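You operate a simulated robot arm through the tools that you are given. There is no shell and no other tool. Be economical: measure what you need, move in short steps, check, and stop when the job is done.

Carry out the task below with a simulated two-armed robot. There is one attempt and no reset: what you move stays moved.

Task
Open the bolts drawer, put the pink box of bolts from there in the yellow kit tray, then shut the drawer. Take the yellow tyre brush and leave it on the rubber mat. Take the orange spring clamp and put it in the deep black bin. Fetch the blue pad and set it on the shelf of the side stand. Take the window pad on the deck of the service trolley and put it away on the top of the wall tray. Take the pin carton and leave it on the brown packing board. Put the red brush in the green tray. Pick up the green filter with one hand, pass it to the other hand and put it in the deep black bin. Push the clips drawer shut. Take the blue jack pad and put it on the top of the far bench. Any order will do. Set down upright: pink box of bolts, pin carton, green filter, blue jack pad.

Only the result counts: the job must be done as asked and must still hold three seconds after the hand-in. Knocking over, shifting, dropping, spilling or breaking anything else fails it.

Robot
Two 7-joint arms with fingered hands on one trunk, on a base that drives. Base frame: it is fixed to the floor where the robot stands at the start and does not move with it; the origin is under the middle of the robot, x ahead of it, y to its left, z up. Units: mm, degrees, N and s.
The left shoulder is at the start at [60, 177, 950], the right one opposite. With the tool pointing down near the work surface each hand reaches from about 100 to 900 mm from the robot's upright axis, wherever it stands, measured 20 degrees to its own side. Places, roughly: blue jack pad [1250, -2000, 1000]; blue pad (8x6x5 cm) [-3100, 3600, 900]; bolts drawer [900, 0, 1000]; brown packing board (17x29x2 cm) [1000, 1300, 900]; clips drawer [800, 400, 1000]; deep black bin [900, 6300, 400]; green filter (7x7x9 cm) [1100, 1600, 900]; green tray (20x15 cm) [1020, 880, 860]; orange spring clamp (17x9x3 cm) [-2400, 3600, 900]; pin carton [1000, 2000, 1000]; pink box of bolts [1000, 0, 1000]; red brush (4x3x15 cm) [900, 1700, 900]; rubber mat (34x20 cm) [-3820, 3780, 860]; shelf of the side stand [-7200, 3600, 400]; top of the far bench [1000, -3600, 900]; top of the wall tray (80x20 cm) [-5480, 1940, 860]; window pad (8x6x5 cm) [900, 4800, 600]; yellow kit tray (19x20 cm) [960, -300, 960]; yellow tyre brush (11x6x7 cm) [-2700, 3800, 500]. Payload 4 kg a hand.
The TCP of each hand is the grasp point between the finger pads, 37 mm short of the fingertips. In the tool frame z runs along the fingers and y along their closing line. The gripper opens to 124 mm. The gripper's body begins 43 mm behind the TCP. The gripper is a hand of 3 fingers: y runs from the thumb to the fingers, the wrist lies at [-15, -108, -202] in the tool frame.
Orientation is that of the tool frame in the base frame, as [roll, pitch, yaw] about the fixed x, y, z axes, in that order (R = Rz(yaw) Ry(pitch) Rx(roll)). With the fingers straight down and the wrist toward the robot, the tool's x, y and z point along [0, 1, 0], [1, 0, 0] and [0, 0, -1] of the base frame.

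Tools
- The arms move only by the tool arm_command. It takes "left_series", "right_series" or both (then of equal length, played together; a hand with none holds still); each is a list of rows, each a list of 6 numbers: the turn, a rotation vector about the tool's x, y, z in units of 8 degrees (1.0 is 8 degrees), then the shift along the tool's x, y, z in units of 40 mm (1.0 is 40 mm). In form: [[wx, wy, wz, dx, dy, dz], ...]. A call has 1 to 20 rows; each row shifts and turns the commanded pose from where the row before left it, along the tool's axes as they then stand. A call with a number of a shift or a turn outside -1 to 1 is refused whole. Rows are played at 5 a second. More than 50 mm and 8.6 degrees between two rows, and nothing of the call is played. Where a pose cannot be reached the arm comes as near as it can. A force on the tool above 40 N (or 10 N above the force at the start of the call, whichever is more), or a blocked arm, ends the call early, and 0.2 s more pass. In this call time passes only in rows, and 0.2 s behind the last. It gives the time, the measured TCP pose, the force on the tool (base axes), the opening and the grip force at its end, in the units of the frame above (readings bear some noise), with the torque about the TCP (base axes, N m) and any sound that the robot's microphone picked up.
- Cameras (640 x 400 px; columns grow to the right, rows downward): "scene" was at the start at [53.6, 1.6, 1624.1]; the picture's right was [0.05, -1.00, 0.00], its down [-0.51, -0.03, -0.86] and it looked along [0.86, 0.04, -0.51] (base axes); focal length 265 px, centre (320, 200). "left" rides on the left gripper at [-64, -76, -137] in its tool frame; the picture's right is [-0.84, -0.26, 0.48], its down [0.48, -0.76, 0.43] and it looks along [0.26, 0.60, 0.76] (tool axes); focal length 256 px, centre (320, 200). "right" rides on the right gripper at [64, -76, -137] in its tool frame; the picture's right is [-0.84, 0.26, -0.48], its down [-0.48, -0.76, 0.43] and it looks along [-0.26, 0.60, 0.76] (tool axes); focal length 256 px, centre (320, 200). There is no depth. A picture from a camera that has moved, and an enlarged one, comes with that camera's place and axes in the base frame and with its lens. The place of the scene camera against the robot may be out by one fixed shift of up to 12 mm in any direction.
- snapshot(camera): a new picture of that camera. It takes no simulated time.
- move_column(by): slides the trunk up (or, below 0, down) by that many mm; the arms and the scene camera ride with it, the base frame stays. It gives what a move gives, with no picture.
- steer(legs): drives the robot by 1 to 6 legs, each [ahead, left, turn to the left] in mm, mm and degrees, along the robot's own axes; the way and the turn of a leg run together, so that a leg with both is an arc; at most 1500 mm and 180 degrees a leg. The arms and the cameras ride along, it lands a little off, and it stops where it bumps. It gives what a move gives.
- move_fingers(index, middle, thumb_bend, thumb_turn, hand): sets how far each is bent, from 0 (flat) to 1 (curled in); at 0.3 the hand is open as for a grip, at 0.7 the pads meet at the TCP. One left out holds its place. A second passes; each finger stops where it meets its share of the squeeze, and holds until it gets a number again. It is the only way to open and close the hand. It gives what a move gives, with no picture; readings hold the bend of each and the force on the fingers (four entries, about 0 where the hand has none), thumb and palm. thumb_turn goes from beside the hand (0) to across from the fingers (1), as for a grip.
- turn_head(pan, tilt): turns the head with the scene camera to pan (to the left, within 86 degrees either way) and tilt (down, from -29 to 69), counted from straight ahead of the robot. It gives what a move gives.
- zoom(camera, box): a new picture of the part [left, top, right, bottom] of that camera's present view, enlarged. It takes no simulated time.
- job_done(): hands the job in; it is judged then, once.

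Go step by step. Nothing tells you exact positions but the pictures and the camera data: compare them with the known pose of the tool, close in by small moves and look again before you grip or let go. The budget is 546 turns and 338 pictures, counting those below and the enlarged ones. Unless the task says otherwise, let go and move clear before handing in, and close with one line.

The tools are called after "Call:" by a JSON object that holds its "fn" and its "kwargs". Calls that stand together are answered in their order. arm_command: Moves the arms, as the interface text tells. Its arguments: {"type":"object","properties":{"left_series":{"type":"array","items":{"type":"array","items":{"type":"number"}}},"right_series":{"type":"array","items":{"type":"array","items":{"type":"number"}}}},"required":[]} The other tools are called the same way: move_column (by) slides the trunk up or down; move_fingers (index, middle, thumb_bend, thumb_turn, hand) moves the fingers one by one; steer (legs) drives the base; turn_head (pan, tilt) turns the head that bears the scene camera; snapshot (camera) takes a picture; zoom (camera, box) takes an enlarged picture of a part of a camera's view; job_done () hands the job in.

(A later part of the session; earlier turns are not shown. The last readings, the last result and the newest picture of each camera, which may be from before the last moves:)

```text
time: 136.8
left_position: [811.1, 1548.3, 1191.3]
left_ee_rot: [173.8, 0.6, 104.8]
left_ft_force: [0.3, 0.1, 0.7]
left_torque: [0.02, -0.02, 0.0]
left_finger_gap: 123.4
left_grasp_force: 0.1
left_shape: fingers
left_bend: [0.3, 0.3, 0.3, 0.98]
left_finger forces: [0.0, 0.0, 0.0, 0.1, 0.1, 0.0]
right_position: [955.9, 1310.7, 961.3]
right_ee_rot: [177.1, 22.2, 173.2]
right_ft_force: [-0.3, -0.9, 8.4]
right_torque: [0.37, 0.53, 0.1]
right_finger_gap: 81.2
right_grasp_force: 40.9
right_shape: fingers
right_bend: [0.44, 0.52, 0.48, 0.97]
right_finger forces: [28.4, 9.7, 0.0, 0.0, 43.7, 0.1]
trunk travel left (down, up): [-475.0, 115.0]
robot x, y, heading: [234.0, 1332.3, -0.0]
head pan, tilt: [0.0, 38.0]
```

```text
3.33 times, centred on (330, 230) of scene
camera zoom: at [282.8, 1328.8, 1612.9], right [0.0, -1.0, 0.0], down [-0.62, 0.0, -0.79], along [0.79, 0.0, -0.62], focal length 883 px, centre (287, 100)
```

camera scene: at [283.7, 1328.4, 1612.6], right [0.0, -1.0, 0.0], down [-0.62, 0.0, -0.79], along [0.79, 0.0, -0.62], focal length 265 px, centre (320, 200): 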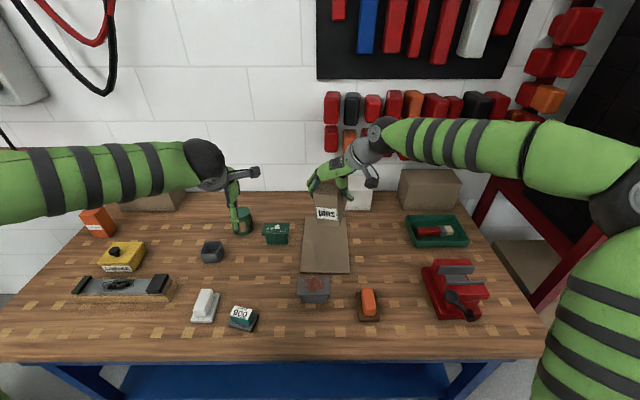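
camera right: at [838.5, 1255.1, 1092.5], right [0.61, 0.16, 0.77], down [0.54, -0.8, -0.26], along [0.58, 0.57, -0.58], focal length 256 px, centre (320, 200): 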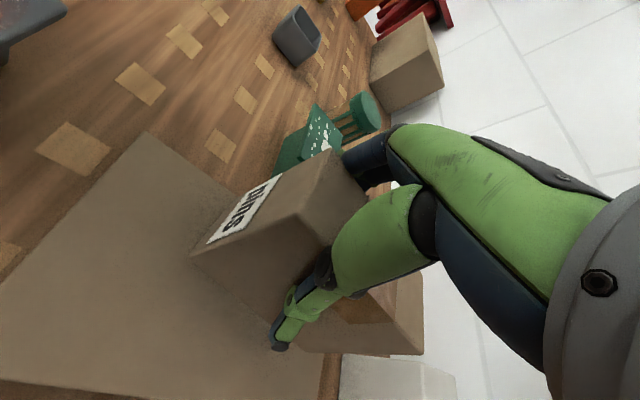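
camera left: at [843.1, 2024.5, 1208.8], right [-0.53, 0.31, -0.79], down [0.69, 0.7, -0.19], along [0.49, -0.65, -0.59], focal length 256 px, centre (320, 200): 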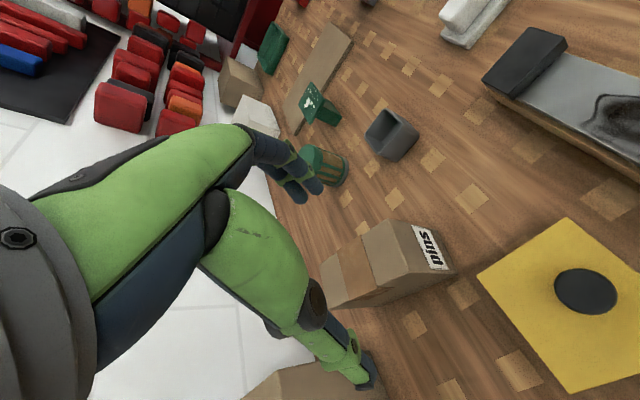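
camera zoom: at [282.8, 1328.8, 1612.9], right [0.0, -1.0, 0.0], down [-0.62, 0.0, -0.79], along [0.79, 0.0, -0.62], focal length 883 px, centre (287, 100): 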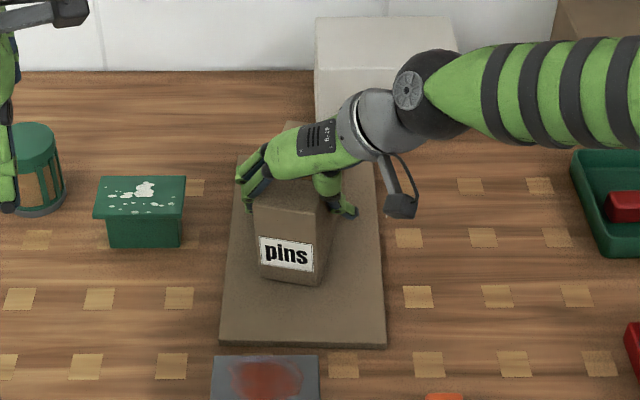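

Call:
{"fn": "arm_command", "kwargs": {"right_series": [[0, 0, 0, -0.02, 0, 0.09]]}}

Call:
{"fn": "move_fingers", "kwargs": {"hand": "right", "index": 0.3, "middle": 0.3, "thumb_bend": 0.3}}

Call:
{"fn": "zoom", "kwargs": {"camera": "scene", "box": [270, 170, 390, 290]}}

```text
time: 137.2
left_position: [808.7, 1547.2, 1194.3]
left_ee_rot: [173.8, 0.6, 104.7]
left_ft_force: [0.0, -0.6, 0.0]
left_torque: [0.01, 0.01, 0.0]
left_finger_gap: 123.3
left_grasp_force: 0.1
left_shape: fingers
left_bend: [0.3, 0.3, 0.3, 0.98]
left_finger forces: [0.0, 0.1, 0.0, 0.1, 0.0, 0.0]
right_position: [957.4, 1310.6, 961.7]
right_ee_rot: [177.0, 22.4, 173.2]
right_ft_force: [-8.2, -7.1, 30.7]
right_torque: [0.59, 0.74, 0.25]
right_finger_gap: 81.4
right_grasp_force: 48.0
right_shape: fingers
right_bend: [0.44, 0.52, 0.48, 0.98]
right_finger forces: [31.7, 9.5, 0.1, 0.0, 55.0, 0.0]
trunk travel left (down, up): [-475.0, 115.0]
robot x, y, heading: [231.4, 1336.8, -0.1]
head pan, tilt: [0.0, 38.0]
```

```text
time: 138.2
left_position: [812.7, 1547.0, 1191.5]
left_ee_rot: [173.9, 0.6, 104.7]
left_ft_force: [-0.6, -0.3, 0.7]
left_torque: [-0.01, -0.02, 0.01]
left_finger_gap: 123.4
left_grasp_force: 0.0
left_shape: fingers
left_bend: [0.3, 0.3, 0.3, 0.98]
left_finger forces: [0.0, 0.1, 0.1, 0.1, 0.1, 0.1]
right_position: [958.5, 1311.1, 956.8]
right_ee_rot: [177.2, 22.0, 173.4]
right_ft_force: [0.5, 0.5, -0.3]
right_torque: [0.0, 0.0, 0.02]
right_finger_gap: 123.4
right_grasp_force: 0.1
right_shape: fingers
right_bend: [0.3, 0.3, 0.3, 0.98]
right_finger forces: [0.0, 0.0, 0.0, 0.0, 0.1, 0.0]
trunk travel left (down, up): [-475.0, 115.0]
robot x, y, heading: [233.9, 1333.3, -0.3]
head pan, tilt: [0.0, 38.0]
```

```text
3.33 times, centred on (330, 230) of scene
camera zoom: at [283.7, 1329.1, 1612.6], right [0.0, -1.0, 0.0], down [-0.62, 0.0, -0.79], along [0.79, 0.0, -0.62], focal length 883 px, centre (287, 100)
```

zoom: 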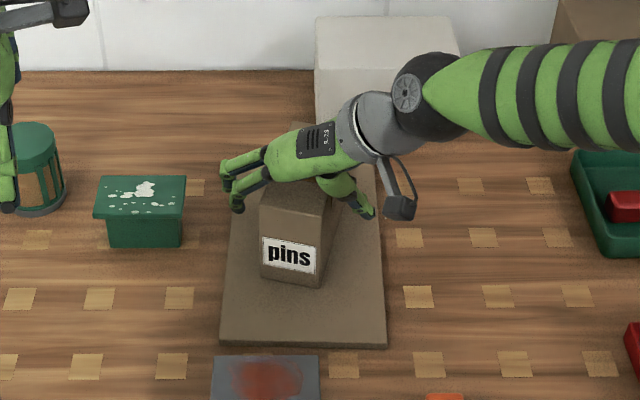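

Set down upright. I back out along the tool axis.

Call:
{"fn": "arm_command", "kwargs": {"right_series": [[0, 0, 0, 0, 0, -0.8], [0, 0, 0, 0, 0, -0.9], [0, 0, 0, 0, 0, -0.9], [0, 0, 0, 0, 0, -0.9], [0, 0, 0, 0, 0, -0.9], [0, 0, 0, 0, 0, -0.9], [0, 0.92, 0, 0, 0, 0], [0, 0.92, 0, 0, 0, 0], [0, 0.92, 0, 0, 0, 0], [0, 0, 0, 0, 0, -0.5]]}}

Call:
{"fn": "zoom", "kwargs": {"camera": "scene", "box": [200, 150, 400, 290]}}

```text
time: 140.4
left_position: [810.2, 1548.2, 1191.8]
left_ee_rot: [173.9, 0.6, 104.7]
left_ft_force: [0.2, -0.2, 0.2]
left_torque: [-0.01, -0.01, -0.03]
left_finger_gap: 123.5
left_grasp_force: 0.1
left_shape: fingers
left_bend: [0.3, 0.3, 0.3, 0.98]
left_finger forces: [0.0, 0.1, 0.0, 0.0, 0.0, 0.0]
right_position: [876.2, 1307.1, 1173.1]
right_ee_rot: [177.4, 0.1, 174.4]
right_ft_force: [0.8, 0.1, -0.3]
right_torque: [-0.01, -0.04, 0.0]
right_finger_gap: 123.2
right_grasp_force: 0.0
right_shape: fingers
right_bend: [0.3, 0.3, 0.3, 0.98]
right_finger forces: [0.0, 0.1, 0.0, 0.0, 0.0, 0.1]
trunk travel left (down, up): [-475.0, 115.0]
robot x, y, heading: [235.8, 1329.7, -0.7]
head pan, tilt: [0.0, 38.0]
```

```text
2.86 times, centred on (300, 220) of scene
camera zoom: at [282.8, 1329.2, 1612.6], right [0.0, -1.0, 0.0], down [-0.62, 0.0, -0.79], along [0.79, 0.0, -0.62], focal length 757 px, centre (377, 143)
```

zoom: 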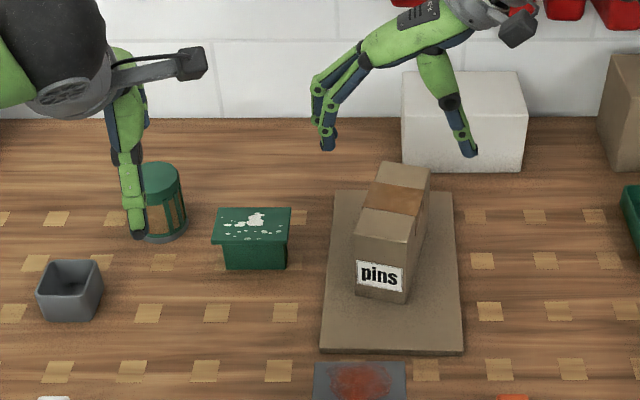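

The carton stands upright on the board. For the filter, I'll pick it with the left hand from the side, hand tilted toward −y. The right hand will then take it from above, so it can go into the bin. I reset both hands and drive.

Call:
{"fn": "arm_command", "kwargs": {"right_series": [[0, 0, 0, 1, 0, 0], [0, 0, 0, 1, 0, 0], [0, 0, 0, 1, 0, 0], [0, 0, 0, 1, 0, 0], [0, 0, 0, 0.5, -0.5, -0.3], [0.33, 0, 0.96, 0, 0, 0], [0, 0, 0.96, 0, 0, 0], [0, 0, 0.96, 0, 0, 0], [0, 0, 0.96, 0, 0, 0], [0, 0, 0.96, 0, 0, 0], [0, 0, 0.96, 0, 0, 0], [0, 0, 0.96, 0, 0, 0], [0, 0, 0.96, 0, 0, 0], [0, 0, 0.96, 0, 0, 0], [0, 0, 0.96, 0, 0, 0], [0, 0, 0.96, 0, 0, 0]], "left_series": [[0, 0, 0, 0, -0.5, -0.5], [0, 0, 0, 0, -0.5, -0.5], [0.76, 0, 0, 0, 0, 0], [0, 0, 0.92, 0, 0, 0], [0, 0, 0.92, 0, 0, 0], [0, -0.9, 0, 0, 0, 0], [0, -0.9, 0, 0, 0, 0], [0, -0.9, 0, 0, 0, 0], [0, -0.9, 0, 0, 0, 0], [0, -0.9, 0, 0, 0, 0], [0, -0.9, 0, 0, 0, 0], [0, -0.9, 0, 0, 0, 0], [0, -0.9, 0, 0, 0, 0], [0, 0, 0, 0, 0, 0], [0, 0, 0, 0, 0, 0], [0, 0, 0, 0, 0, 0]]}}

Call:
{"fn": "steer", "kwargs": {"legs": [[0, 270, 0.5]]}}

Call:
{"fn": "snapshot", "kwargs": {"camera": "scene"}}

Call:
{"fn": "snapshot", "kwargs": {"camera": "left"}}

```text
time: 143.8
left_position: [768.8, 1537.6, 1226.6]
left_ee_rot: [179.6, 58.2, 89.7]
left_ft_force: [0.2, 0.3, -0.4]
left_torque: [0.0, -0.02, -0.04]
left_finger_gap: 123.6
left_grasp_force: 0.0
left_shape: fingers
left_bend: [0.3, 0.3, 0.3, 0.98]
left_finger forces: [0.0, 0.1, 0.1, 0.0, 0.0, 0.0]
right_position: [696.1, 1306.6, 1184.0]
right_ee_rot: [-179.9, 0.0, 89.7]
right_ft_force: [0.9, 0.1, 0.6]
right_torque: [-0.01, 0.02, -0.03]
right_finger_gap: 123.3
right_grasp_force: 0.2
right_shape: fingers
right_bend: [0.3, 0.3, 0.3, 0.98]
right_finger forces: [0.0, 0.0, 0.0, 0.0, 0.1, 0.0]
trunk travel left (down, up): [-475.0, 115.0]
robot x, y, heading: [235.3, 1335.1, -0.3]
head pan, tilt: [0.0, 38.0]
```

```text
time: 145.7
left_position: [765.8, 1807.9, 1226.6]
left_ee_rot: [179.6, 58.2, 90.2]
left_ft_force: [-0.4, 0.1, -0.6]
left_torque: [-0.01, 0.01, -0.01]
left_finger_gap: 123.4
left_grasp_force: 0.0
left_shape: fingers
left_bend: [0.3, 0.3, 0.3, 0.98]
left_finger forces: [0.0, 0.1, 0.0, 0.1, 0.0, 0.1]
right_position: [697.5, 1576.1, 1185.3]
right_ee_rot: [-179.8, 0.1, 90.3]
right_ft_force: [1.2, 0.5, 0.7]
right_torque: [0.01, -0.01, 0.01]
right_finger_gap: 123.3
right_grasp_force: 0.1
right_shape: fingers
right_bend: [0.3, 0.3, 0.3, 0.98]
right_finger forces: [0.0, 0.1, 0.0, 0.0, 0.0, 0.1]
trunk travel left (down, up): [-475.0, 115.0]
robot x, y, heading: [233.5, 1599.6, 0.1]
head pan, tilt: [0.0, 38.0]
```

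```text
236 pictures are left
camera scene: at [283.5, 1597.4, 1612.6], right [0.0, -1.0, 0.0], down [-0.62, 0.0, -0.79], along [0.79, 0.0, -0.62], focal length 265 px, centre (320, 200)
```

scene: 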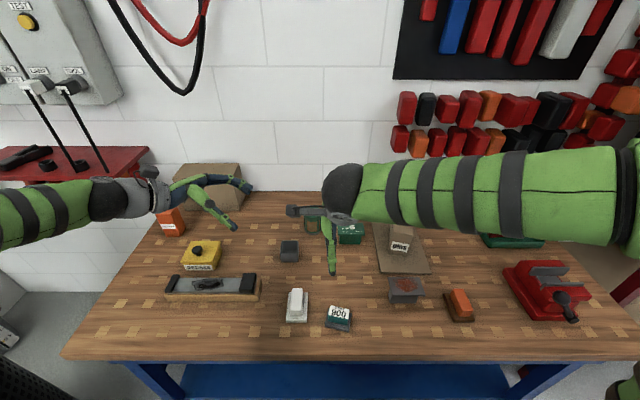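

```text
235 pictures are left
camera left: at [689.7, 1890.9, 1352.7], right [-0.25, -0.85, 0.46], down [-0.76, -0.12, -0.64], along [0.6, -0.51, -0.62], focal length 256 px, centre (320, 200)
```

left: 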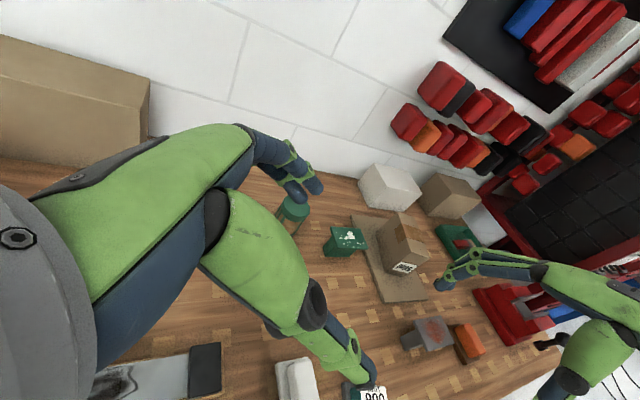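

Call:
{"fn": "arm_command", "kwargs": {"left_series": [[0, 0, 0, 0.49, 0.685, 0.475], [0, 0, 0, 0.49, 0.685, 0.475], [0, 0, 0, 0.49, 0.685, 0.475], [0, 0, 0, 0.49, 0.685, 0.475], [0, 0, 0, 0.49, 0.685, 0.475], [0, 0, 0, 0.49, 0.685, 0.475], [0, 0, 0, 0.49, 0.685, 0.475], [0, 0, 0, 0.49, 0.685, 0.475], [0, 0, 0, 0.49, 0.685, 0.475], [0, 0, 0, 0.49, 0.685, 0.475]]}}

Call:
{"fn": "snapshot", "kwargs": {"camera": "left"}}

Call:
{"fn": "zoom", "kwargs": {"camera": "scene", "box": [200, 150, 400, 290]}}

```text
time: 147.9
left_position: [1014.9, 1765.1, 959.9]
left_ee_rot: [179.7, 58.2, 90.4]
left_ft_force: [-0.6, -0.4, 0.6]
left_torque: [0.03, -0.01, 0.0]
left_finger_gap: 123.6
left_grasp_force: 0.1
left_shape: fingers
left_bend: [0.3, 0.3, 0.3, 0.98]
left_finger forces: [0.0, 0.0, 0.1, 0.0, 0.1, 0.0]
left hand out of reach, approached as far as the arm can: row 10
right_position: [697.4, 1576.4, 1184.5]
right_ee_rot: [-179.9, -0.1, 90.4]
right_ft_force: [0.1, 0.3, -0.1]
right_torque: [-0.01, -0.01, -0.03]
right_finger_gap: 123.1
right_grasp_force: 0.0
right_shape: fingers
right_bend: [0.3, 0.3, 0.3, 0.98]
right_finger forces: [0.0, 0.0, 0.0, 0.1, 0.0, 0.0]
trunk travel left (down, up): [-475.0, 115.0]
robot x, y, heading: [235.3, 1600.5, -0.2]
head pan, tilt: [0.0, 38.0]
```

```text
234 pictures are left
camera left: at [938.8, 1848.2, 1085.2], right [-0.25, -0.85, 0.46], down [-0.76, -0.12, -0.64], along [0.6, -0.51, -0.62], focal length 256 px, centre (320, 200)
```

left: 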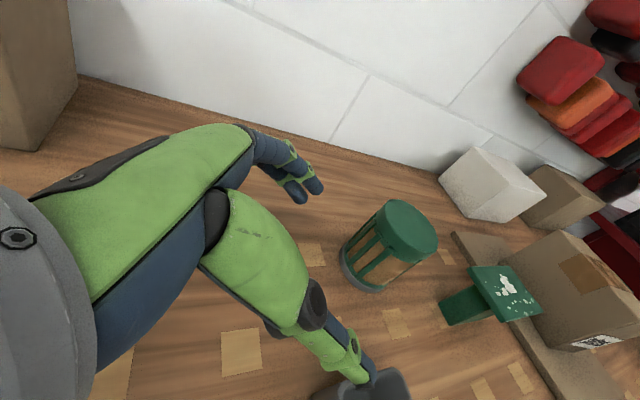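

```text
2.86 times, centred on (300, 220) of scene
camera zoom: at [283.3, 1596.3, 1612.6], right [0.0, -1.0, 0.0], down [-0.62, 0.0, -0.79], along [0.79, 0.0, -0.62], focal length 757 px, centre (377, 143)
```

zoom: 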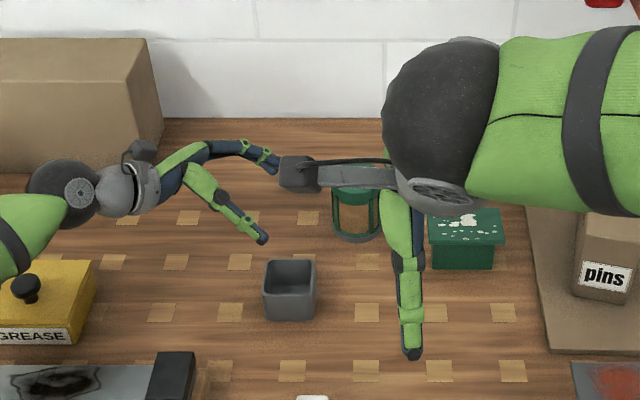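

The filter is at about [1048, 1639]. I tilt the left hand further toward horizontal so it grips lower and leaves the top free.

Call:
{"fn": "arm_command", "kwargs": {"left_series": [[0, -0.85, 0, -0.2, 0, 0], [0, -0.85, 0, -0.2, 0, 0]]}}

```text
time: 148.5
left_position: [1018.5, 1758.2, 973.8]
left_ee_rot: [179.4, 71.9, 90.0]
left_ft_force: [0.4, -0.5, 0.2]
left_torque: [-0.03, 0.0, 0.0]
left_finger_gap: 123.3
left_grasp_force: 0.0
left_shape: fingers
left_bend: [0.3, 0.3, 0.3, 0.98]
left_finger forces: [0.1, 0.0, 0.0, 0.1, 0.0, 0.1]
right_position: [695.0, 1575.8, 1183.5]
right_ee_rot: [-179.8, 0.0, 90.4]
right_ft_force: [0.8, -0.5, -0.2]
right_torque: [-0.01, -0.02, 0.04]
right_finger_gap: 123.4
right_grasp_force: 0.1
right_shape: fingers
right_bend: [0.3, 0.3, 0.3, 0.98]
right_finger forces: [0.1, 0.1, 0.0, 0.1, 0.0, 0.0]
trunk travel left (down, up): [-475.0, 115.0]
robot x, y, heading: [232.0, 1601.5, 0.2]
head pan, tilt: [0.0, 38.0]
```

Call:
{"fn": "arm_command", "kwargs": {"left_series": [[0, 0, 0, 0.83, 0.2, 0.27], [0, 0, 0, 0.83, 0.2, 0.27], [0, 0, 0, -0.195, 0.1, 0.68], [0, 0, 0, -0.195, 0.1, 0.68]]}}

Call:
{"fn": "snapshot", "kwargs": {"camera": "left"}}

Call:
{"fn": "zoom", "kwargs": {"camera": "scene", "box": [200, 150, 400, 290]}}

```text
time: 149.5
left_position: [992.7, 1726.1, 913.0]
left_ee_rot: [179.9, 71.7, 90.2]
left_ft_force: [0.4, -0.9, -0.1]
left_torque: [-0.01, 0.02, -0.01]
left_finger_gap: 123.5
left_grasp_force: 0.8
left_shape: fingers
left_bend: [0.3, 0.3, 0.3, 0.97]
left_finger forces: [0.0, 0.0, 0.1, 0.1, 0.5, 0.1]
left hand out of reach, approached as far as the arm can: row 1, 2, 3, 4
right_position: [696.8, 1574.5, 1182.7]
right_ee_rot: [-179.9, 0.0, 90.4]
right_ft_force: [0.3, 1.0, -0.4]
right_torque: [0.0, 0.01, -0.01]
right_finger_gap: 123.4
right_grasp_force: 0.0
right_shape: fingers
right_bend: [0.3, 0.3, 0.3, 0.98]
right_finger forces: [0.1, 0.0, 0.0, 0.0, 0.0, 0.0]
trunk travel left (down, up): [-475.0, 115.0]
robot x, y, heading: [234.7, 1600.3, 0.1]
head pan, tilt: [0.0, 38.0]
```

```text
232 pictures are left
camera left: at [915.4, 1835.7, 1016.6], right [-0.25, -0.72, 0.64], down [-0.76, -0.27, -0.6], along [0.6, -0.64, -0.48], focal length 256 px, centre (320, 200)
```

left: 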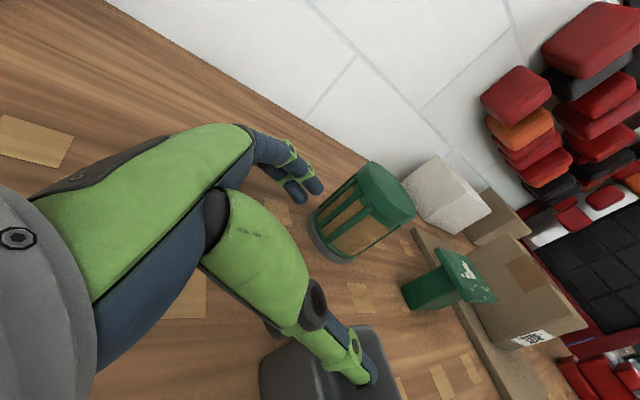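

```text
2.86 times, centred on (300, 220) of scene
camera zoom: at [283.6, 1596.1, 1612.3], right [0.0, -1.0, 0.0], down [-0.62, 0.0, -0.79], along [0.79, 0.0, -0.62], focal length 757 px, centre (377, 143)
```

zoom: 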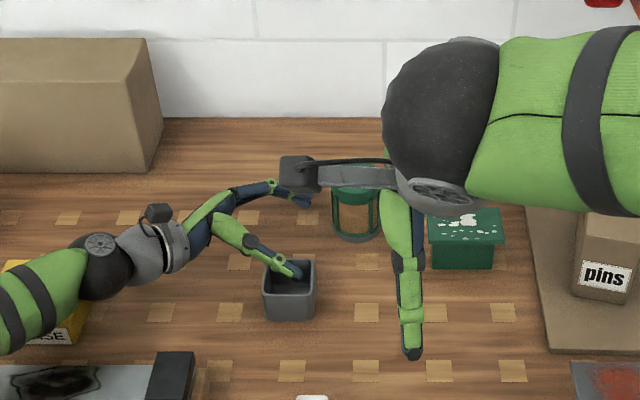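

The side approach runs out of reach and the thumb lightly touched the cup. I raise clear at once and go back to fingers-down, to take the filter from above instead.

Call:
{"fn": "arm_command", "kwargs": {"left_series": [[0, 0, 0, -0.95, 0, -0.31], [0, 0, 0, -0.95, 0, -0.31], [0, 0, 0, -0.95, 0, -0.31], [0, 0, 0, -0.95, -0.2, -0.31], [0, 0, 0, -0.95, -0.2, -0.31], [0, 0.9, 0, 0, 0, 0], [0, 0.9, 0, 0, 0, 0], [0, 0.9, 0, 0, 0, 0], [0, 0.9, 0, 0, 0, 0], [0, 0.9, 0, 0, 0, 0], [0, 0.9, 0, 0, 0, 0], [0, 0.9, 0, 0, 0, 0], [0, 0.9, 0, 0, 0, 0], [0, 0.9, 0, 0, 0, 0], [0, 0.9, 0, 0, 0, 0]]}}

Call:
{"fn": "snapshot", "kwargs": {"camera": "left"}}

Call:
{"fn": "zoom", "kwargs": {"camera": "scene", "box": [200, 150, 400, 290]}}

```text
time: 152.7
left_position: [980.7, 1935.4, 1118.6]
left_ee_rot: [179.8, 10.6, 90.7]
left_ft_force: [-0.8, 0.0, -0.1]
left_torque: [0.01, 0.0, -0.02]
left_finger_gap: 123.8
left_grasp_force: 0.2
left_shape: fingers
left_bend: [0.3, 0.3, 0.3, 0.98]
left_finger forces: [0.0, 0.0, 0.0, 0.0, 0.0, 0.0]
left hand out of reach, approached as far as the arm can: row 6, 7, 8, 9, 10, 11, 12, 13, 14, 15
right_position: [695.9, 1575.3, 1183.7]
right_ee_rot: [-179.8, 0.0, 90.3]
right_ft_force: [0.2, 0.6, -1.3]
right_torque: [0.02, 0.01, -0.01]
right_finger_gap: 123.1
right_grasp_force: 0.1
right_shape: fingers
right_bend: [0.3, 0.3, 0.3, 0.98]
right_finger forces: [0.1, 0.0, 0.1, 0.1, 0.0, 0.1]
trunk travel left (down, up): [-475.0, 115.0]
robot x, y, heading: [232.1, 1601.6, 0.4]
head pan, tilt: [0.0, 38.0]
```

```text
230 pictures are left
camera left: at [904.0, 1897.1, 1264.9], right [-0.24, -0.92, -0.32], down [-0.76, 0.39, -0.52], along [0.6, 0.12, -0.79], focal length 256 px, centre (320, 200)
```

left: 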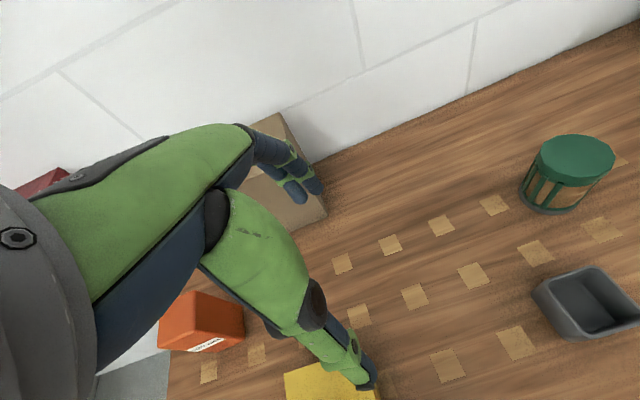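

```text
2.86 times, centred on (300, 220) of scene
camera zoom: at [283.5, 1596.1, 1612.6], right [0.0, -1.0, 0.0], down [-0.62, 0.0, -0.79], along [0.79, 0.0, -0.62], focal length 757 px, centre (377, 143)
```

zoom: 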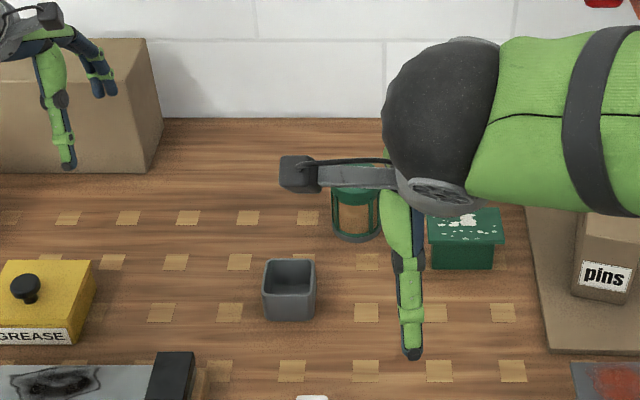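

Call:
{"fn": "arm_command", "kwargs": {"left_series": [[0, 0.66, 0, 0, -1, 0], [0, 0.66, 0, 0, -1, 0], [0, 0, 0, -0.906, 0.434, 0.216], [0, 0, 0, -0.906, 0.434, 0.216], [0, 0, 0, -0.906, 0.434, 0.216], [0, 0, 0, -0.906, 0.434, 0.216], [0, 0, 0, -0.906, 0.434, 0.216], [0, 0, 0, -0.906, 0.434, 0.216], [0, 0, 0, -0.906, 0.434, 0.216], [0, 0, 0, -0.906, 0.434, 0.216]], "right_series": [[0, 0, 0, -0.9, -0.3, 0], [0, 0, 0, -0.9, -0.3, 0], [0, 0, 0, -0.9, -0.3, 0], [0, 0, 0, -0.9, 0, 0], [0, 0, 0, 0, 0, 0], [0, 0, 0, 0, 0, 0], [0, 0, 0, 0, 0, 0], [0, 0, 0, 0, 0, 0], [0, 0, 0, 0, 0, 0], [0, 0, 0, 0, 0, 0]]}}

Call:
{"fn": "snapshot", "kwargs": {"camera": "left"}}

Call:
{"fn": "zoom", "kwargs": {"camera": "scene", "box": [200, 150, 400, 290]}}

```text
time: 154.9
left_position: [927.2, 1882.6, 1106.4]
left_ee_rot: [179.7, 0.1, 90.7]
left_ft_force: [0.2, 0.2, -0.7]
left_torque: [0.02, 0.01, -0.01]
left_finger_gap: 123.2
left_grasp_force: 0.0
left_shape: fingers
left_bend: [0.3, 0.3, 0.3, 0.98]
left_finger forces: [0.1, 0.0, 0.1, 0.0, 0.0, 0.0]
left hand out of reach, approached as far as the arm can: row 4, 5, 6, 7, 8, 9, 10
right_position: [661.3, 1432.1, 1184.5]
right_ee_rot: [-179.8, -0.1, 90.4]
right_ft_force: [-0.4, -0.4, -0.2]
right_torque: [0.0, 0.01, -0.01]
right_finger_gap: 123.3
right_grasp_force: 0.0
right_shape: fingers
right_bend: [0.3, 0.3, 0.3, 0.98]
right_finger forces: [0.0, 0.0, 0.0, 0.1, 0.0, 0.0]
trunk travel left (down, up): [-475.0, 115.0]
robot x, y, heading: [235.2, 1600.4, 0.2]
head pan, tilt: [0.0, 38.0]
```

```text
228 pictures are left
camera left: at [851.2, 1819.3, 1242.5], right [-0.24, -0.84, -0.48], down [-0.76, 0.47, -0.44], along [0.6, 0.26, -0.76], focal length 256 px, centre (320, 200)
```

left: 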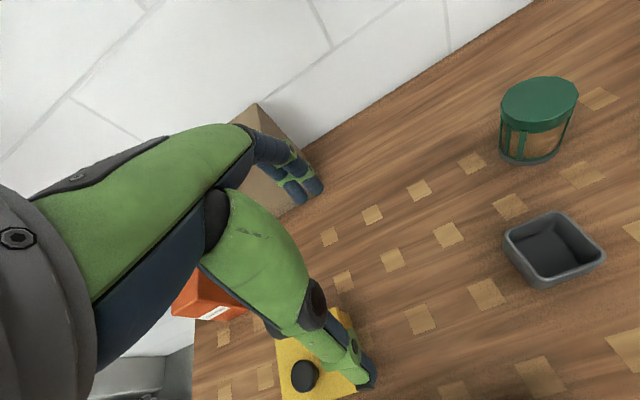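

```text
2.86 times, centred on (300, 220) of scene
camera zoom: at [283.5, 1596.2, 1612.6], right [0.0, -1.0, 0.0], down [-0.62, 0.0, -0.79], along [0.79, 0.0, -0.62], focal length 757 px, centre (377, 143)
```

zoom: 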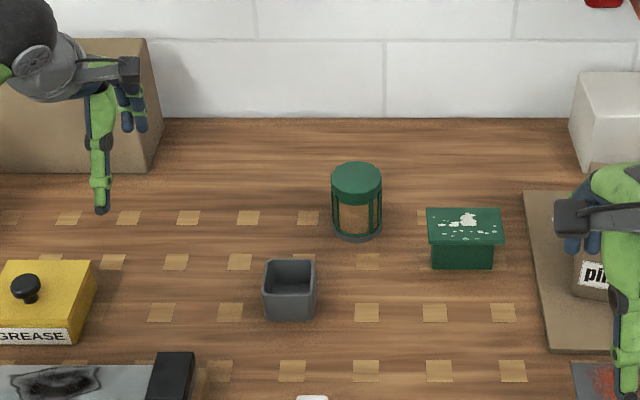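

The left arm seems stuck in a poor elbow posture. I retract it toward its start pose, then extend again.

Call:
{"fn": "arm_command", "kwargs": {"left_series": [[0, 0, 0, 0, -0.9, -0.4], [0, 0, 0, 0, -0.9, -0.4], [0, 0, 0, 0, -0.9, -0.4], [0, 0, 0, 0, -0.9, -0.4], [0, 0, 0, 0, -0.9, -0.4], [0, 0, 0, -0.5, -0.8, -0.3], [0, 0, 0, -0.9, 0, 0], [0, 0, 0, -0.9, 0, 0], [0, 0, 0, -0.9, 0, 0], [0, 0, 0, -0.9, 0, 0], [0, 0, 0, -0.9, 0, 0]]}}

Call:
{"fn": "snapshot", "kwargs": {"camera": "scene"}}

```text
time: 157.3
left_position: [716.0, 1680.7, 1199.7]
left_ee_rot: [179.7, 0.1, 90.8]
left_ft_force: [0.4, 0.0, -0.5]
left_torque: [-0.03, 0.01, 0.01]
left_finger_gap: 123.7
left_grasp_force: 0.1
left_shape: fingers
left_bend: [0.3, 0.3, 0.3, 0.98]
left_finger forces: [0.0, 0.1, 0.0, 0.0, 0.0, 0.1]
right_position: [661.6, 1430.8, 1184.8]
right_ee_rot: [-179.8, 0.0, 90.3]
right_ft_force: [-0.2, 0.0, -0.3]
right_torque: [-0.01, -0.01, 0.03]
right_finger_gap: 123.3
right_grasp_force: 0.0
right_shape: fingers
right_bend: [0.3, 0.3, 0.3, 0.98]
right_finger forces: [0.0, 0.0, 0.1, 0.0, 0.0, 0.1]
trunk travel left (down, up): [-475.0, 115.0]
robot x, y, heading: [232.4, 1598.4, 0.2]
head pan, tilt: [0.0, 38.0]
```

```text
226 pictures are left
camera scene: at [283.7, 1595.3, 1612.6], right [0.0, -1.0, 0.0], down [-0.62, 0.0, -0.79], along [0.79, 0.0, -0.62], focal length 265 px, centre (320, 200)
```

scene: 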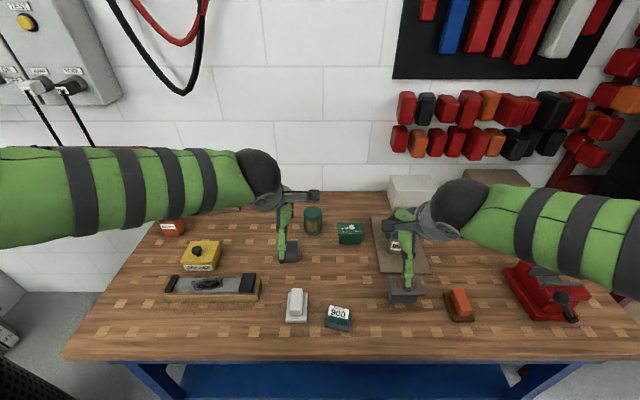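

Call:
{"fn": "arm_command", "kwargs": {"left_series": [[0, 0, 0, -0.108, 0.886, 0.389], [0, 0, 0, -0.108, 0.886, 0.389], [0, 0, 0, -0.108, 0.886, 0.389], [0, 0, 0, -0.108, 0.886, 0.389], [0, 0, 0, -0.108, 0.886, 0.389], [0, 0, 0, -0.108, 0.886, 0.389], [0, 0, 0, -0.108, 0.886, 0.389], [0, 0, 0, -0.108, 0.886, 0.389], [0, 0, 0, -0.108, 0.886, 0.389]]}}

Call:
{"fn": "snapshot", "kwargs": {"camera": "left"}}

```text
time: 159.3
left_position: [1038.4, 1646.0, 1059.8]
left_ee_rot: [179.7, 0.1, 90.7]
left_ft_force: [-0.5, -0.4, 0.7]
left_torque: [-0.01, -0.03, 0.0]
left_finger_gap: 123.8
left_grasp_force: 0.1
left_shape: fingers
left_bend: [0.3, 0.3, 0.3, 0.98]
left_finger forces: [0.0, 0.1, 0.1, 0.0, 0.0, 0.0]
right_position: [661.2, 1431.4, 1184.4]
right_ee_rot: [-179.9, 0.0, 90.3]
right_ft_force: [0.8, -1.4, 0.5]
right_torque: [-0.03, -0.01, -0.03]
right_finger_gap: 123.2
right_grasp_force: 0.1
right_shape: fingers
right_bend: [0.3, 0.3, 0.3, 0.98]
right_finger forces: [0.0, 0.0, 0.1, 0.1, 0.0, 0.1]
trunk travel left (down, up): [-475.0, 115.0]
robot x, y, heading: [233.2, 1598.7, 0.4]
head pan, tilt: [0.0, 38.0]
```

```text
225 pictures are left
camera left: at [961.4, 1581.7, 1196.7], right [-0.24, -0.84, -0.48], down [-0.76, 0.47, -0.44], along [0.6, 0.26, -0.76], focal length 256 px, centre (320, 200)
```

left: 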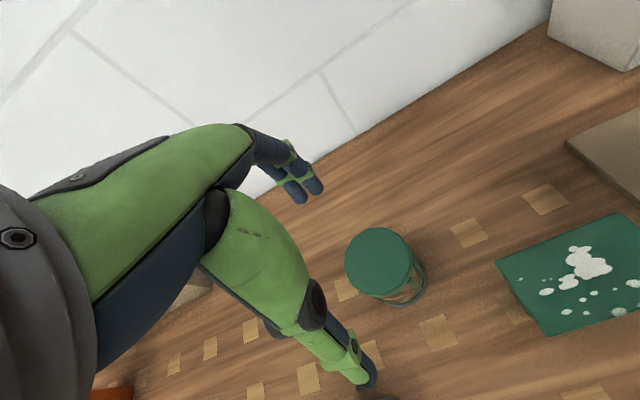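

Call:
{"fn": "arm_command", "kwargs": {"left_series": [[0, 0, 0, -0.15, 0.15, 0.75], [0, 0, 0, -0.15, 0.15, 0.75]]}}

Call:
{"fn": "snapshot", "kwargs": {"camera": "left"}}

Call:
{"fn": "zoom", "kwargs": {"camera": "scene", "box": [240, 150, 380, 260]}}

```text
time: 159.9
left_position: [1049.3, 1634.4, 999.6]
left_ee_rot: [179.7, 0.3, 90.8]
left_ft_force: [-0.2, 0.8, -0.1]
left_torque: [0.02, -0.03, -0.01]
left_finger_gap: 123.7
left_grasp_force: 0.1
left_shape: fingers
left_bend: [0.3, 0.3, 0.3, 0.98]
left_finger forces: [0.1, 0.0, 0.1, 0.0, 0.0, 0.0]
right_position: [660.3, 1432.9, 1183.5]
right_ee_rot: [-179.8, 0.0, 90.4]
right_ft_force: [-0.4, 0.5, -0.1]
right_torque: [0.02, -0.01, -0.02]
right_finger_gap: 123.2
right_grasp_force: 0.1
right_shape: fingers
right_bend: [0.3, 0.3, 0.3, 0.98]
right_finger forces: [0.0, 0.0, 0.0, 0.0, 0.0, 0.0]
trunk travel left (down, up): [-475.0, 115.0]
robot x, y, heading: [233.6, 1599.5, 0.1]
head pan, tilt: [0.0, 38.0]
```

```text
224 pictures are left
camera left: at [973.1, 1569.7, 1135.4], right [-0.24, -0.84, -0.48], down [-0.76, 0.47, -0.44], along [0.6, 0.26, -0.76], focal length 256 px, centre (320, 200)
```

left: 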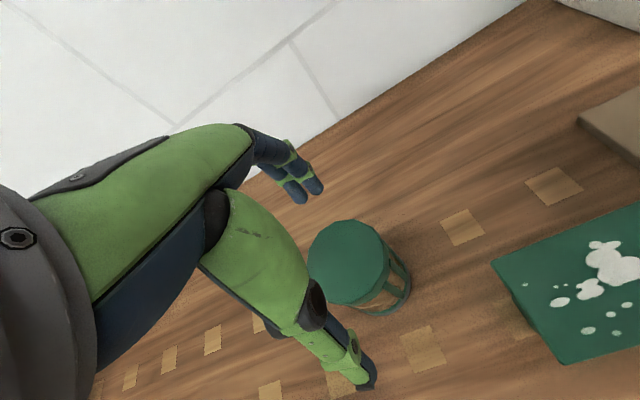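

```text
3.64 times, centred on (310, 205) of scene
camera zoom: at [283.9, 1595.9, 1612.6], right [0.0, -1.0, 0.0], down [-0.62, 0.0, -0.79], along [0.79, 0.0, -0.62], focal length 963 px, centre (356, 182)
```

zoom: 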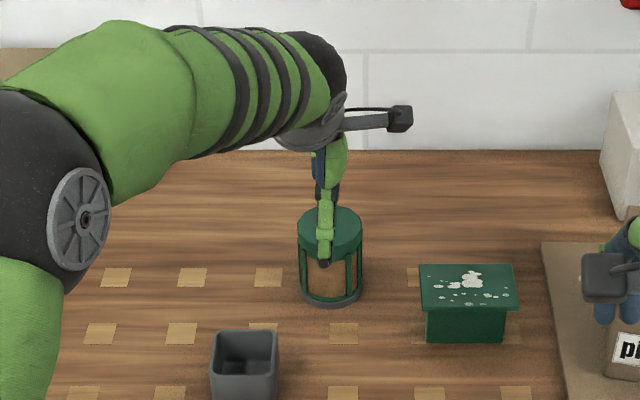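

Call:
{"fn": "arm_command", "kwargs": {"left_series": [[0, 0, 0, -0.07, 0.04, 0.53], [0, 0, 0, -0.06, 0.04, 0.53]]}}

Call:
{"fn": "move_fingers", "kwargs": {"hand": "left", "index": 0.55, "middle": 0.55, "thumb_bend": 0.55}}

Call:
{"fn": "snapshot", "kwargs": {"camera": "left"}}

Call:
{"fn": "zoom", "kwargs": {"camera": "scene", "box": [270, 170, 370, 250]}}

```text
time: 160.5
left_position: [1055.1, 1627.4, 958.0]
left_ee_rot: [179.7, 0.1, 90.7]
left_ft_force: [1.2, 0.1, -0.2]
left_torque: [-0.02, -0.03, 0.01]
left_finger_gap: 123.7
left_grasp_force: 0.1
left_shape: fingers
left_bend: [0.3, 0.3, 0.3, 0.98]
left_finger forces: [0.0, 0.0, 0.0, 0.0, 0.0, 0.0]
right_position: [662.0, 1432.3, 1184.9]
right_ee_rot: [-179.7, 0.0, 90.4]
right_ft_force: [0.5, 0.3, 0.2]
right_torque: [0.01, -0.01, -0.01]
right_finger_gap: 123.2
right_grasp_force: 0.0
right_shape: fingers
right_bend: [0.3, 0.3, 0.3, 0.98]
right_finger forces: [0.1, 0.0, 0.0, 0.0, 0.1, 0.0]
trunk travel left (down, up): [-475.0, 115.0]
robot x, y, heading: [233.1, 1600.9, 0.1]
head pan, tilt: [0.0, 38.0]
```

```text
time: 161.5
left_position: [1053.9, 1627.6, 958.3]
left_ee_rot: [179.7, 0.1, 90.8]
left_ft_force: [1.4, 0.1, 1.8]
left_torque: [0.01, -0.18, 0.04]
left_finger_gap: 63.0
left_grasp_force: 9.4
left_shape: fingers
left_bend: [0.52, 0.51, 0.52, 0.97]
left_finger forces: [4.3, 5.8, 0.0, 0.0, 8.2, 0.1]
right_position: [660.5, 1431.3, 1184.0]
right_ee_rot: [-179.7, 0.0, 90.4]
right_ft_force: [-0.3, 0.2, -0.1]
right_torque: [-0.01, 0.02, 0.0]
right_finger_gap: 123.1
right_grasp_force: 0.1
right_shape: fingers
right_bend: [0.3, 0.3, 0.3, 0.98]
right_finger forces: [0.0, 0.1, 0.0, 0.1, 0.0, 0.0]
trunk travel left (down, up): [-475.0, 115.0]
robot x, y, heading: [233.1, 1601.8, -0.0]
head pan, tilt: [0.0, 38.0]
```

```text
222 pictures are left
camera left: at [977.2, 1563.8, 1094.3], right [-0.24, -0.84, -0.48], down [-0.76, 0.47, -0.44], along [0.6, 0.26, -0.76], focal length 256 px, centre (320, 200)
```

left: 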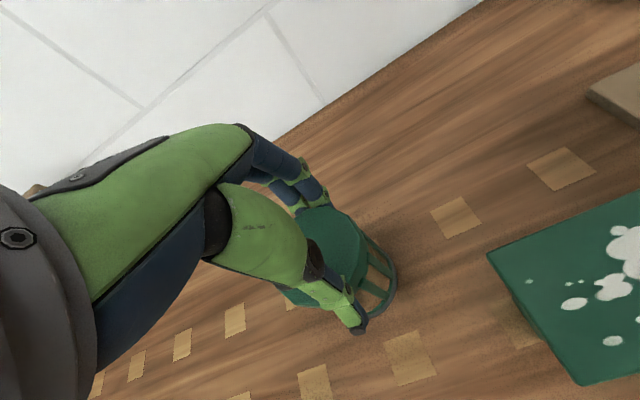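

```text
5.00 times, centred on (320, 210) of scene
camera zoom: at [283.4, 1596.1, 1612.6], right [0.0, -1.0, 0.0], down [-0.62, 0.0, -0.79], along [0.79, 0.0, -0.62], focal length 1324 px, centre (320, 150)
```

zoom: 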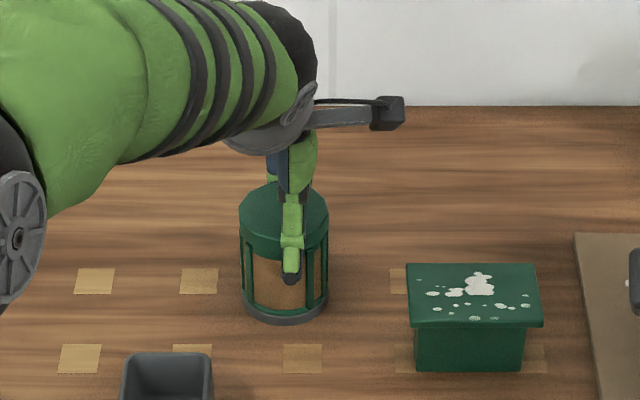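

Contact is centred within about 5 mm. I squeeze firmer and lift.

Call:
{"fn": "move_fingers", "kwargs": {"hand": "left", "index": 0.6, "middle": 0.6, "thumb_bend": 0.6}}

Call:
{"fn": "arm_command", "kwargs": {"left_series": [[0, 0, 0, 0, 0, -0.5], [0, 0, 0, 0, 0, -0.7], [0, 0, 0, 0, 0, -0.7]]}}

Call:
{"fn": "zoom", "kwargs": {"camera": "scene", "box": [270, 150, 370, 230]}}

```text
time: 162.5
left_position: [1053.1, 1627.2, 957.7]
left_ee_rot: [179.8, 0.1, 90.9]
left_ft_force: [0.7, 0.5, 5.9]
left_torque: [0.0, -0.32, 0.02]
left_finger_gap: 62.7
left_grasp_force: 18.1
left_shape: fingers
left_bend: [0.53, 0.52, 0.54, 0.97]
left_finger forces: [8.2, 10.4, 0.1, 0.1, 17.4, 0.1]
right_position: [660.6, 1430.9, 1184.3]
right_ee_rot: [-179.9, 0.0, 90.4]
right_ft_force: [0.1, 0.1, 0.6]
right_torque: [0.02, -0.01, 0.0]
right_finger_gap: 123.3
right_grasp_force: 0.0
right_shape: fingers
right_bend: [0.3, 0.3, 0.3, 0.98]
right_finger forces: [0.0, 0.1, 0.0, 0.1, 0.1, 0.1]
trunk travel left (down, up): [-475.0, 115.0]
robot x, y, heading: [236.1, 1603.5, 0.2]
head pan, tilt: [0.0, 38.0]
```

```text
time: 163.3
left_position: [1053.0, 1628.1, 1033.6]
left_ee_rot: [179.7, 0.2, 90.8]
left_ft_force: [-0.1, 0.6, -0.6]
left_torque: [0.0, 0.0, 0.01]
left_finger_gap: 62.4
left_grasp_force: 16.7
left_shape: fingers
left_bend: [0.53, 0.53, 0.54, 0.97]
left_finger forces: [7.9, 9.1, 0.0, 0.0, 16.8, 0.0]
right_position: [660.6, 1430.9, 1185.0]
right_ee_rot: [-179.8, 0.1, 90.5]
right_ft_force: [0.4, 0.6, -0.1]
right_torque: [0.0, 0.0, 0.02]
right_finger_gap: 123.1
right_grasp_force: 0.0
right_shape: fingers
right_bend: [0.3, 0.3, 0.3, 0.98]
right_finger forces: [0.0, 0.0, 0.2, 0.1, 0.0, 0.1]
trunk travel left (down, up): [-475.0, 115.0]
robot x, y, heading: [233.3, 1600.5, 0.4]
head pan, tilt: [0.0, 38.0]
```

```text
5.00 times, centred on (320, 190) of scene
camera zoom: at [283.1, 1596.1, 1612.5], right [0.0, -1.0, 0.0], down [-0.62, 0.0, -0.79], along [0.79, 0.0, -0.62], focal length 1324 px, centre (320, 250)
```

zoom: 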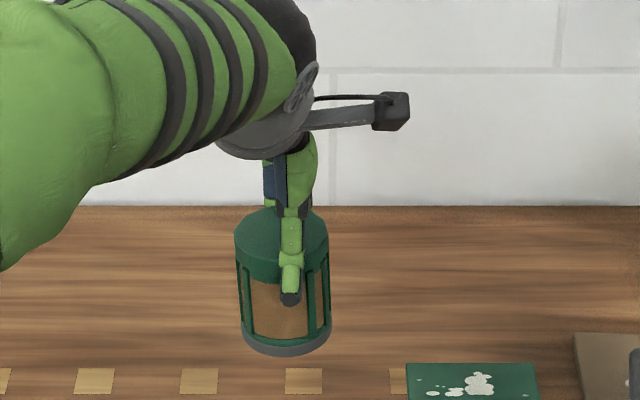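

Held firmly. For the handover, the left hand brings the filter in front of the robot while the right hand tilts to point at it from the right side.

Call:
{"fn": "arm_command", "kwargs": {"left_series": [[0, 0, 0, 0, 0, -1], [0, 0, 0, 0, 0, -1], [0, 0, 0, 0, 0, -1], [0, 0, 0, 0, -0.3, -0.95], [0, 0, 0, 0, -0.3, -0.95], [0, 0, 0, 0, -1, 0], [0, 0, 0, 0, -1, 0], [0, 0, 0, 0, -1, 0], [0, 0, 0, 0, -1, 0], [0, 0, 0, 0, -1, 0], [0, 0, 0, 0, -1, 0], [0, 0, 0, 0, -0.5, 0]], "right_series": [[0, 0, 0, 0, 0, 0], [0, 0.875, 0, 0, 0, 0], [0, 0.875, 0, 0, 0, 0], [0, 0.875, 0, 0, 0, 0], [0, 0.875, 0, 0, 0, 0], [0, 0.875, 0, 0, 0, 0], [0, 0.875, 0, 0, 0, 0], [0, 0.875, 0, 0, 0, 0], [0, 0.875, 0, 0, 0, 0], [0, 0.875, 0, 0, 0, 0], [0, 0.875, 0, 0, 0, 0], [0, 0, 0, 0, 0, 0]]}}

Call:
{"fn": "snapshot", "kwargs": {"camera": "scene"}}

Call:
{"fn": "snapshot", "kwargs": {"camera": "right"}}

```text
time: 165.9
left_position: [767.1, 1627.1, 1228.4]
left_ee_rot: [179.7, 0.2, 90.8]
left_ft_force: [1.1, -0.3, -1.2]
left_torque: [0.0, -0.02, -0.02]
left_finger_gap: 62.0
left_grasp_force: 16.9
left_shape: fingers
left_bend: [0.53, 0.53, 0.54, 0.97]
left_finger forces: [7.8, 9.0, 0.0, 0.1, 16.3, 0.0]
right_position: [661.3, 1431.5, 1184.9]
right_ee_rot: [-179.4, -70.1, 89.8]
right_ft_force: [-0.1, -1.0, -0.5]
right_torque: [-0.01, 0.03, -0.02]
right_finger_gap: 123.3
right_grasp_force: 0.1
right_shape: fingers
right_bend: [0.3, 0.3, 0.3, 0.98]
right_finger forces: [0.0, 0.0, 0.1, 0.1, 0.0, 0.0]
trunk travel left (down, up): [-475.0, 115.0]
robot x, y, heading: [233.3, 1598.9, 0.1]
head pan, tilt: [0.0, 38.0]
```

```text
219 pictures are left
camera scene: at [283.3, 1596.7, 1612.6], right [0.0, -1.0, 0.0], down [-0.62, 0.0, -0.79], along [0.79, 0.0, -0.62], focal length 265 px, centre (320, 200)
```

scene: 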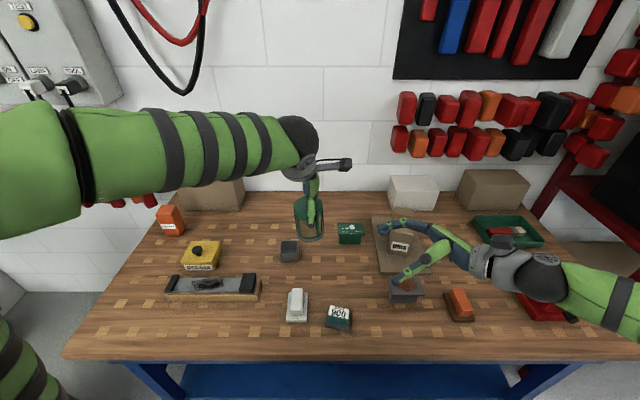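

```text
218 pictures are left
camera right: at [587.5, 1325.9, 1291.1], right [0.26, -0.74, -0.62], down [-0.76, 0.24, -0.6], along [0.59, 0.63, -0.5], focal length 256 px, centre (320, 200)
```

right: 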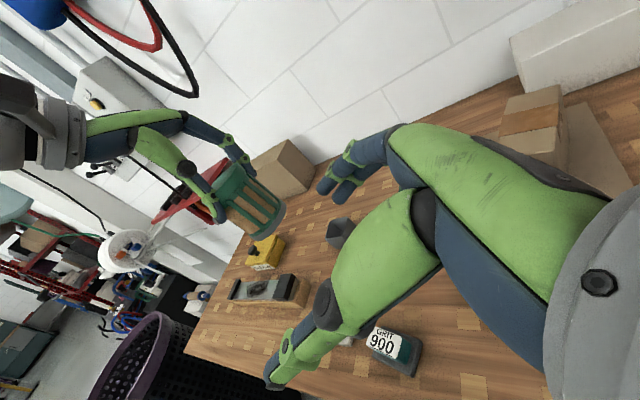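

Call:
{"fn": "arm_command", "kwargs": {"right_series": [[0, 0, 0, -0.1, 0.88, 0.47], [0, 0, 0, -0.1, 0.88, 0.47], [0, 0, 0, -0.1, 0.88, 0.47], [0, 0, 0, 0.29, 0, 0.81]]}}

Call:
{"fn": "snapshot", "kwargs": {"camera": "right"}}

Call:
{"fn": "zoom", "kwargs": {"camera": "scene", "box": [240, 150, 440, 290]}}

Call:
{"fn": "snapshot", "kwargs": {"camera": "left"}}

```text
time: 166.9
left_position: [767.9, 1627.0, 1227.9]
left_ee_rot: [179.7, 0.2, 90.8]
left_ft_force: [0.3, 0.1, -1.4]
left_torque: [0.02, 0.0, 0.0]
left_finger_gap: 62.0
left_grasp_force: 16.4
left_shape: fingers
left_bend: [0.53, 0.53, 0.54, 0.97]
left_finger forces: [7.9, 9.1, 0.0, 0.0, 16.2, 0.1]
right_position: [768.3, 1515.7, 1152.1]
right_ee_rot: [-179.4, -70.0, 89.8]
right_ft_force: [-0.2, -0.6, -0.3]
right_torque: [-0.02, 0.01, 0.0]
right_finger_gap: 123.3
right_grasp_force: 0.2
right_shape: fingers
right_bend: [0.3, 0.3, 0.3, 0.98]
right_finger forces: [0.0, 0.0, 0.0, 0.0, 0.1, 0.0]
trunk travel left (down, up): [-475.0, 115.0]
robot x, y, heading: [235.6, 1599.5, 0.1]
head pan, tilt: [0.0, 38.0]
```

```text
217 pictures are left
camera right: at [693.6, 1410.5, 1259.4], right [0.26, -0.74, -0.62], down [-0.76, 0.24, -0.6], along [0.59, 0.63, -0.5], focal length 256 px, centre (320, 200)
```

right: 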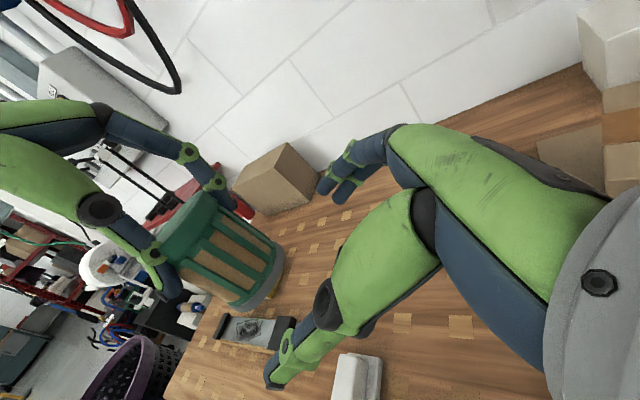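

```text
2.86 times, centred on (340, 220) of scene
camera zoom: at [283.7, 1596.7, 1612.6], right [0.0, -1.0, 0.0], down [-0.62, 0.0, -0.79], along [0.79, 0.0, -0.62], focal length 757 px, centre (263, 143)
```

zoom: 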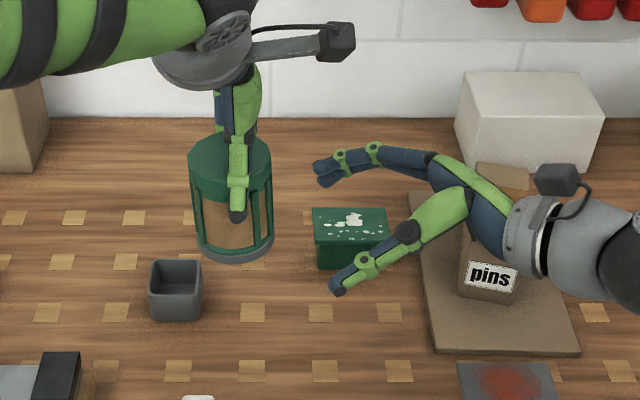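

```text
215 pictures are left
camera left: at [691.1, 1562.8, 1364.3], right [-0.24, -0.84, -0.48], down [-0.76, 0.47, -0.44], along [0.6, 0.26, -0.76], focal length 256 px, centre (320, 200)
```

left: 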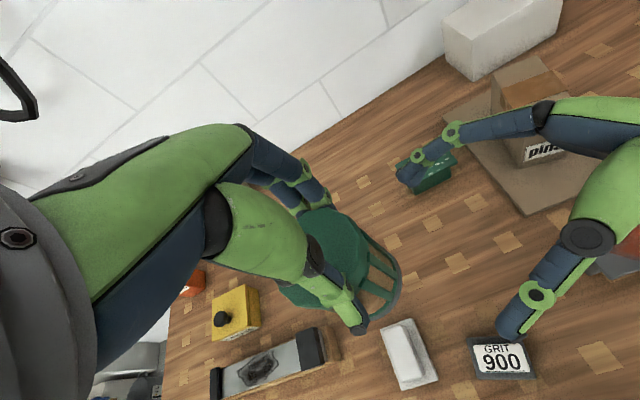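

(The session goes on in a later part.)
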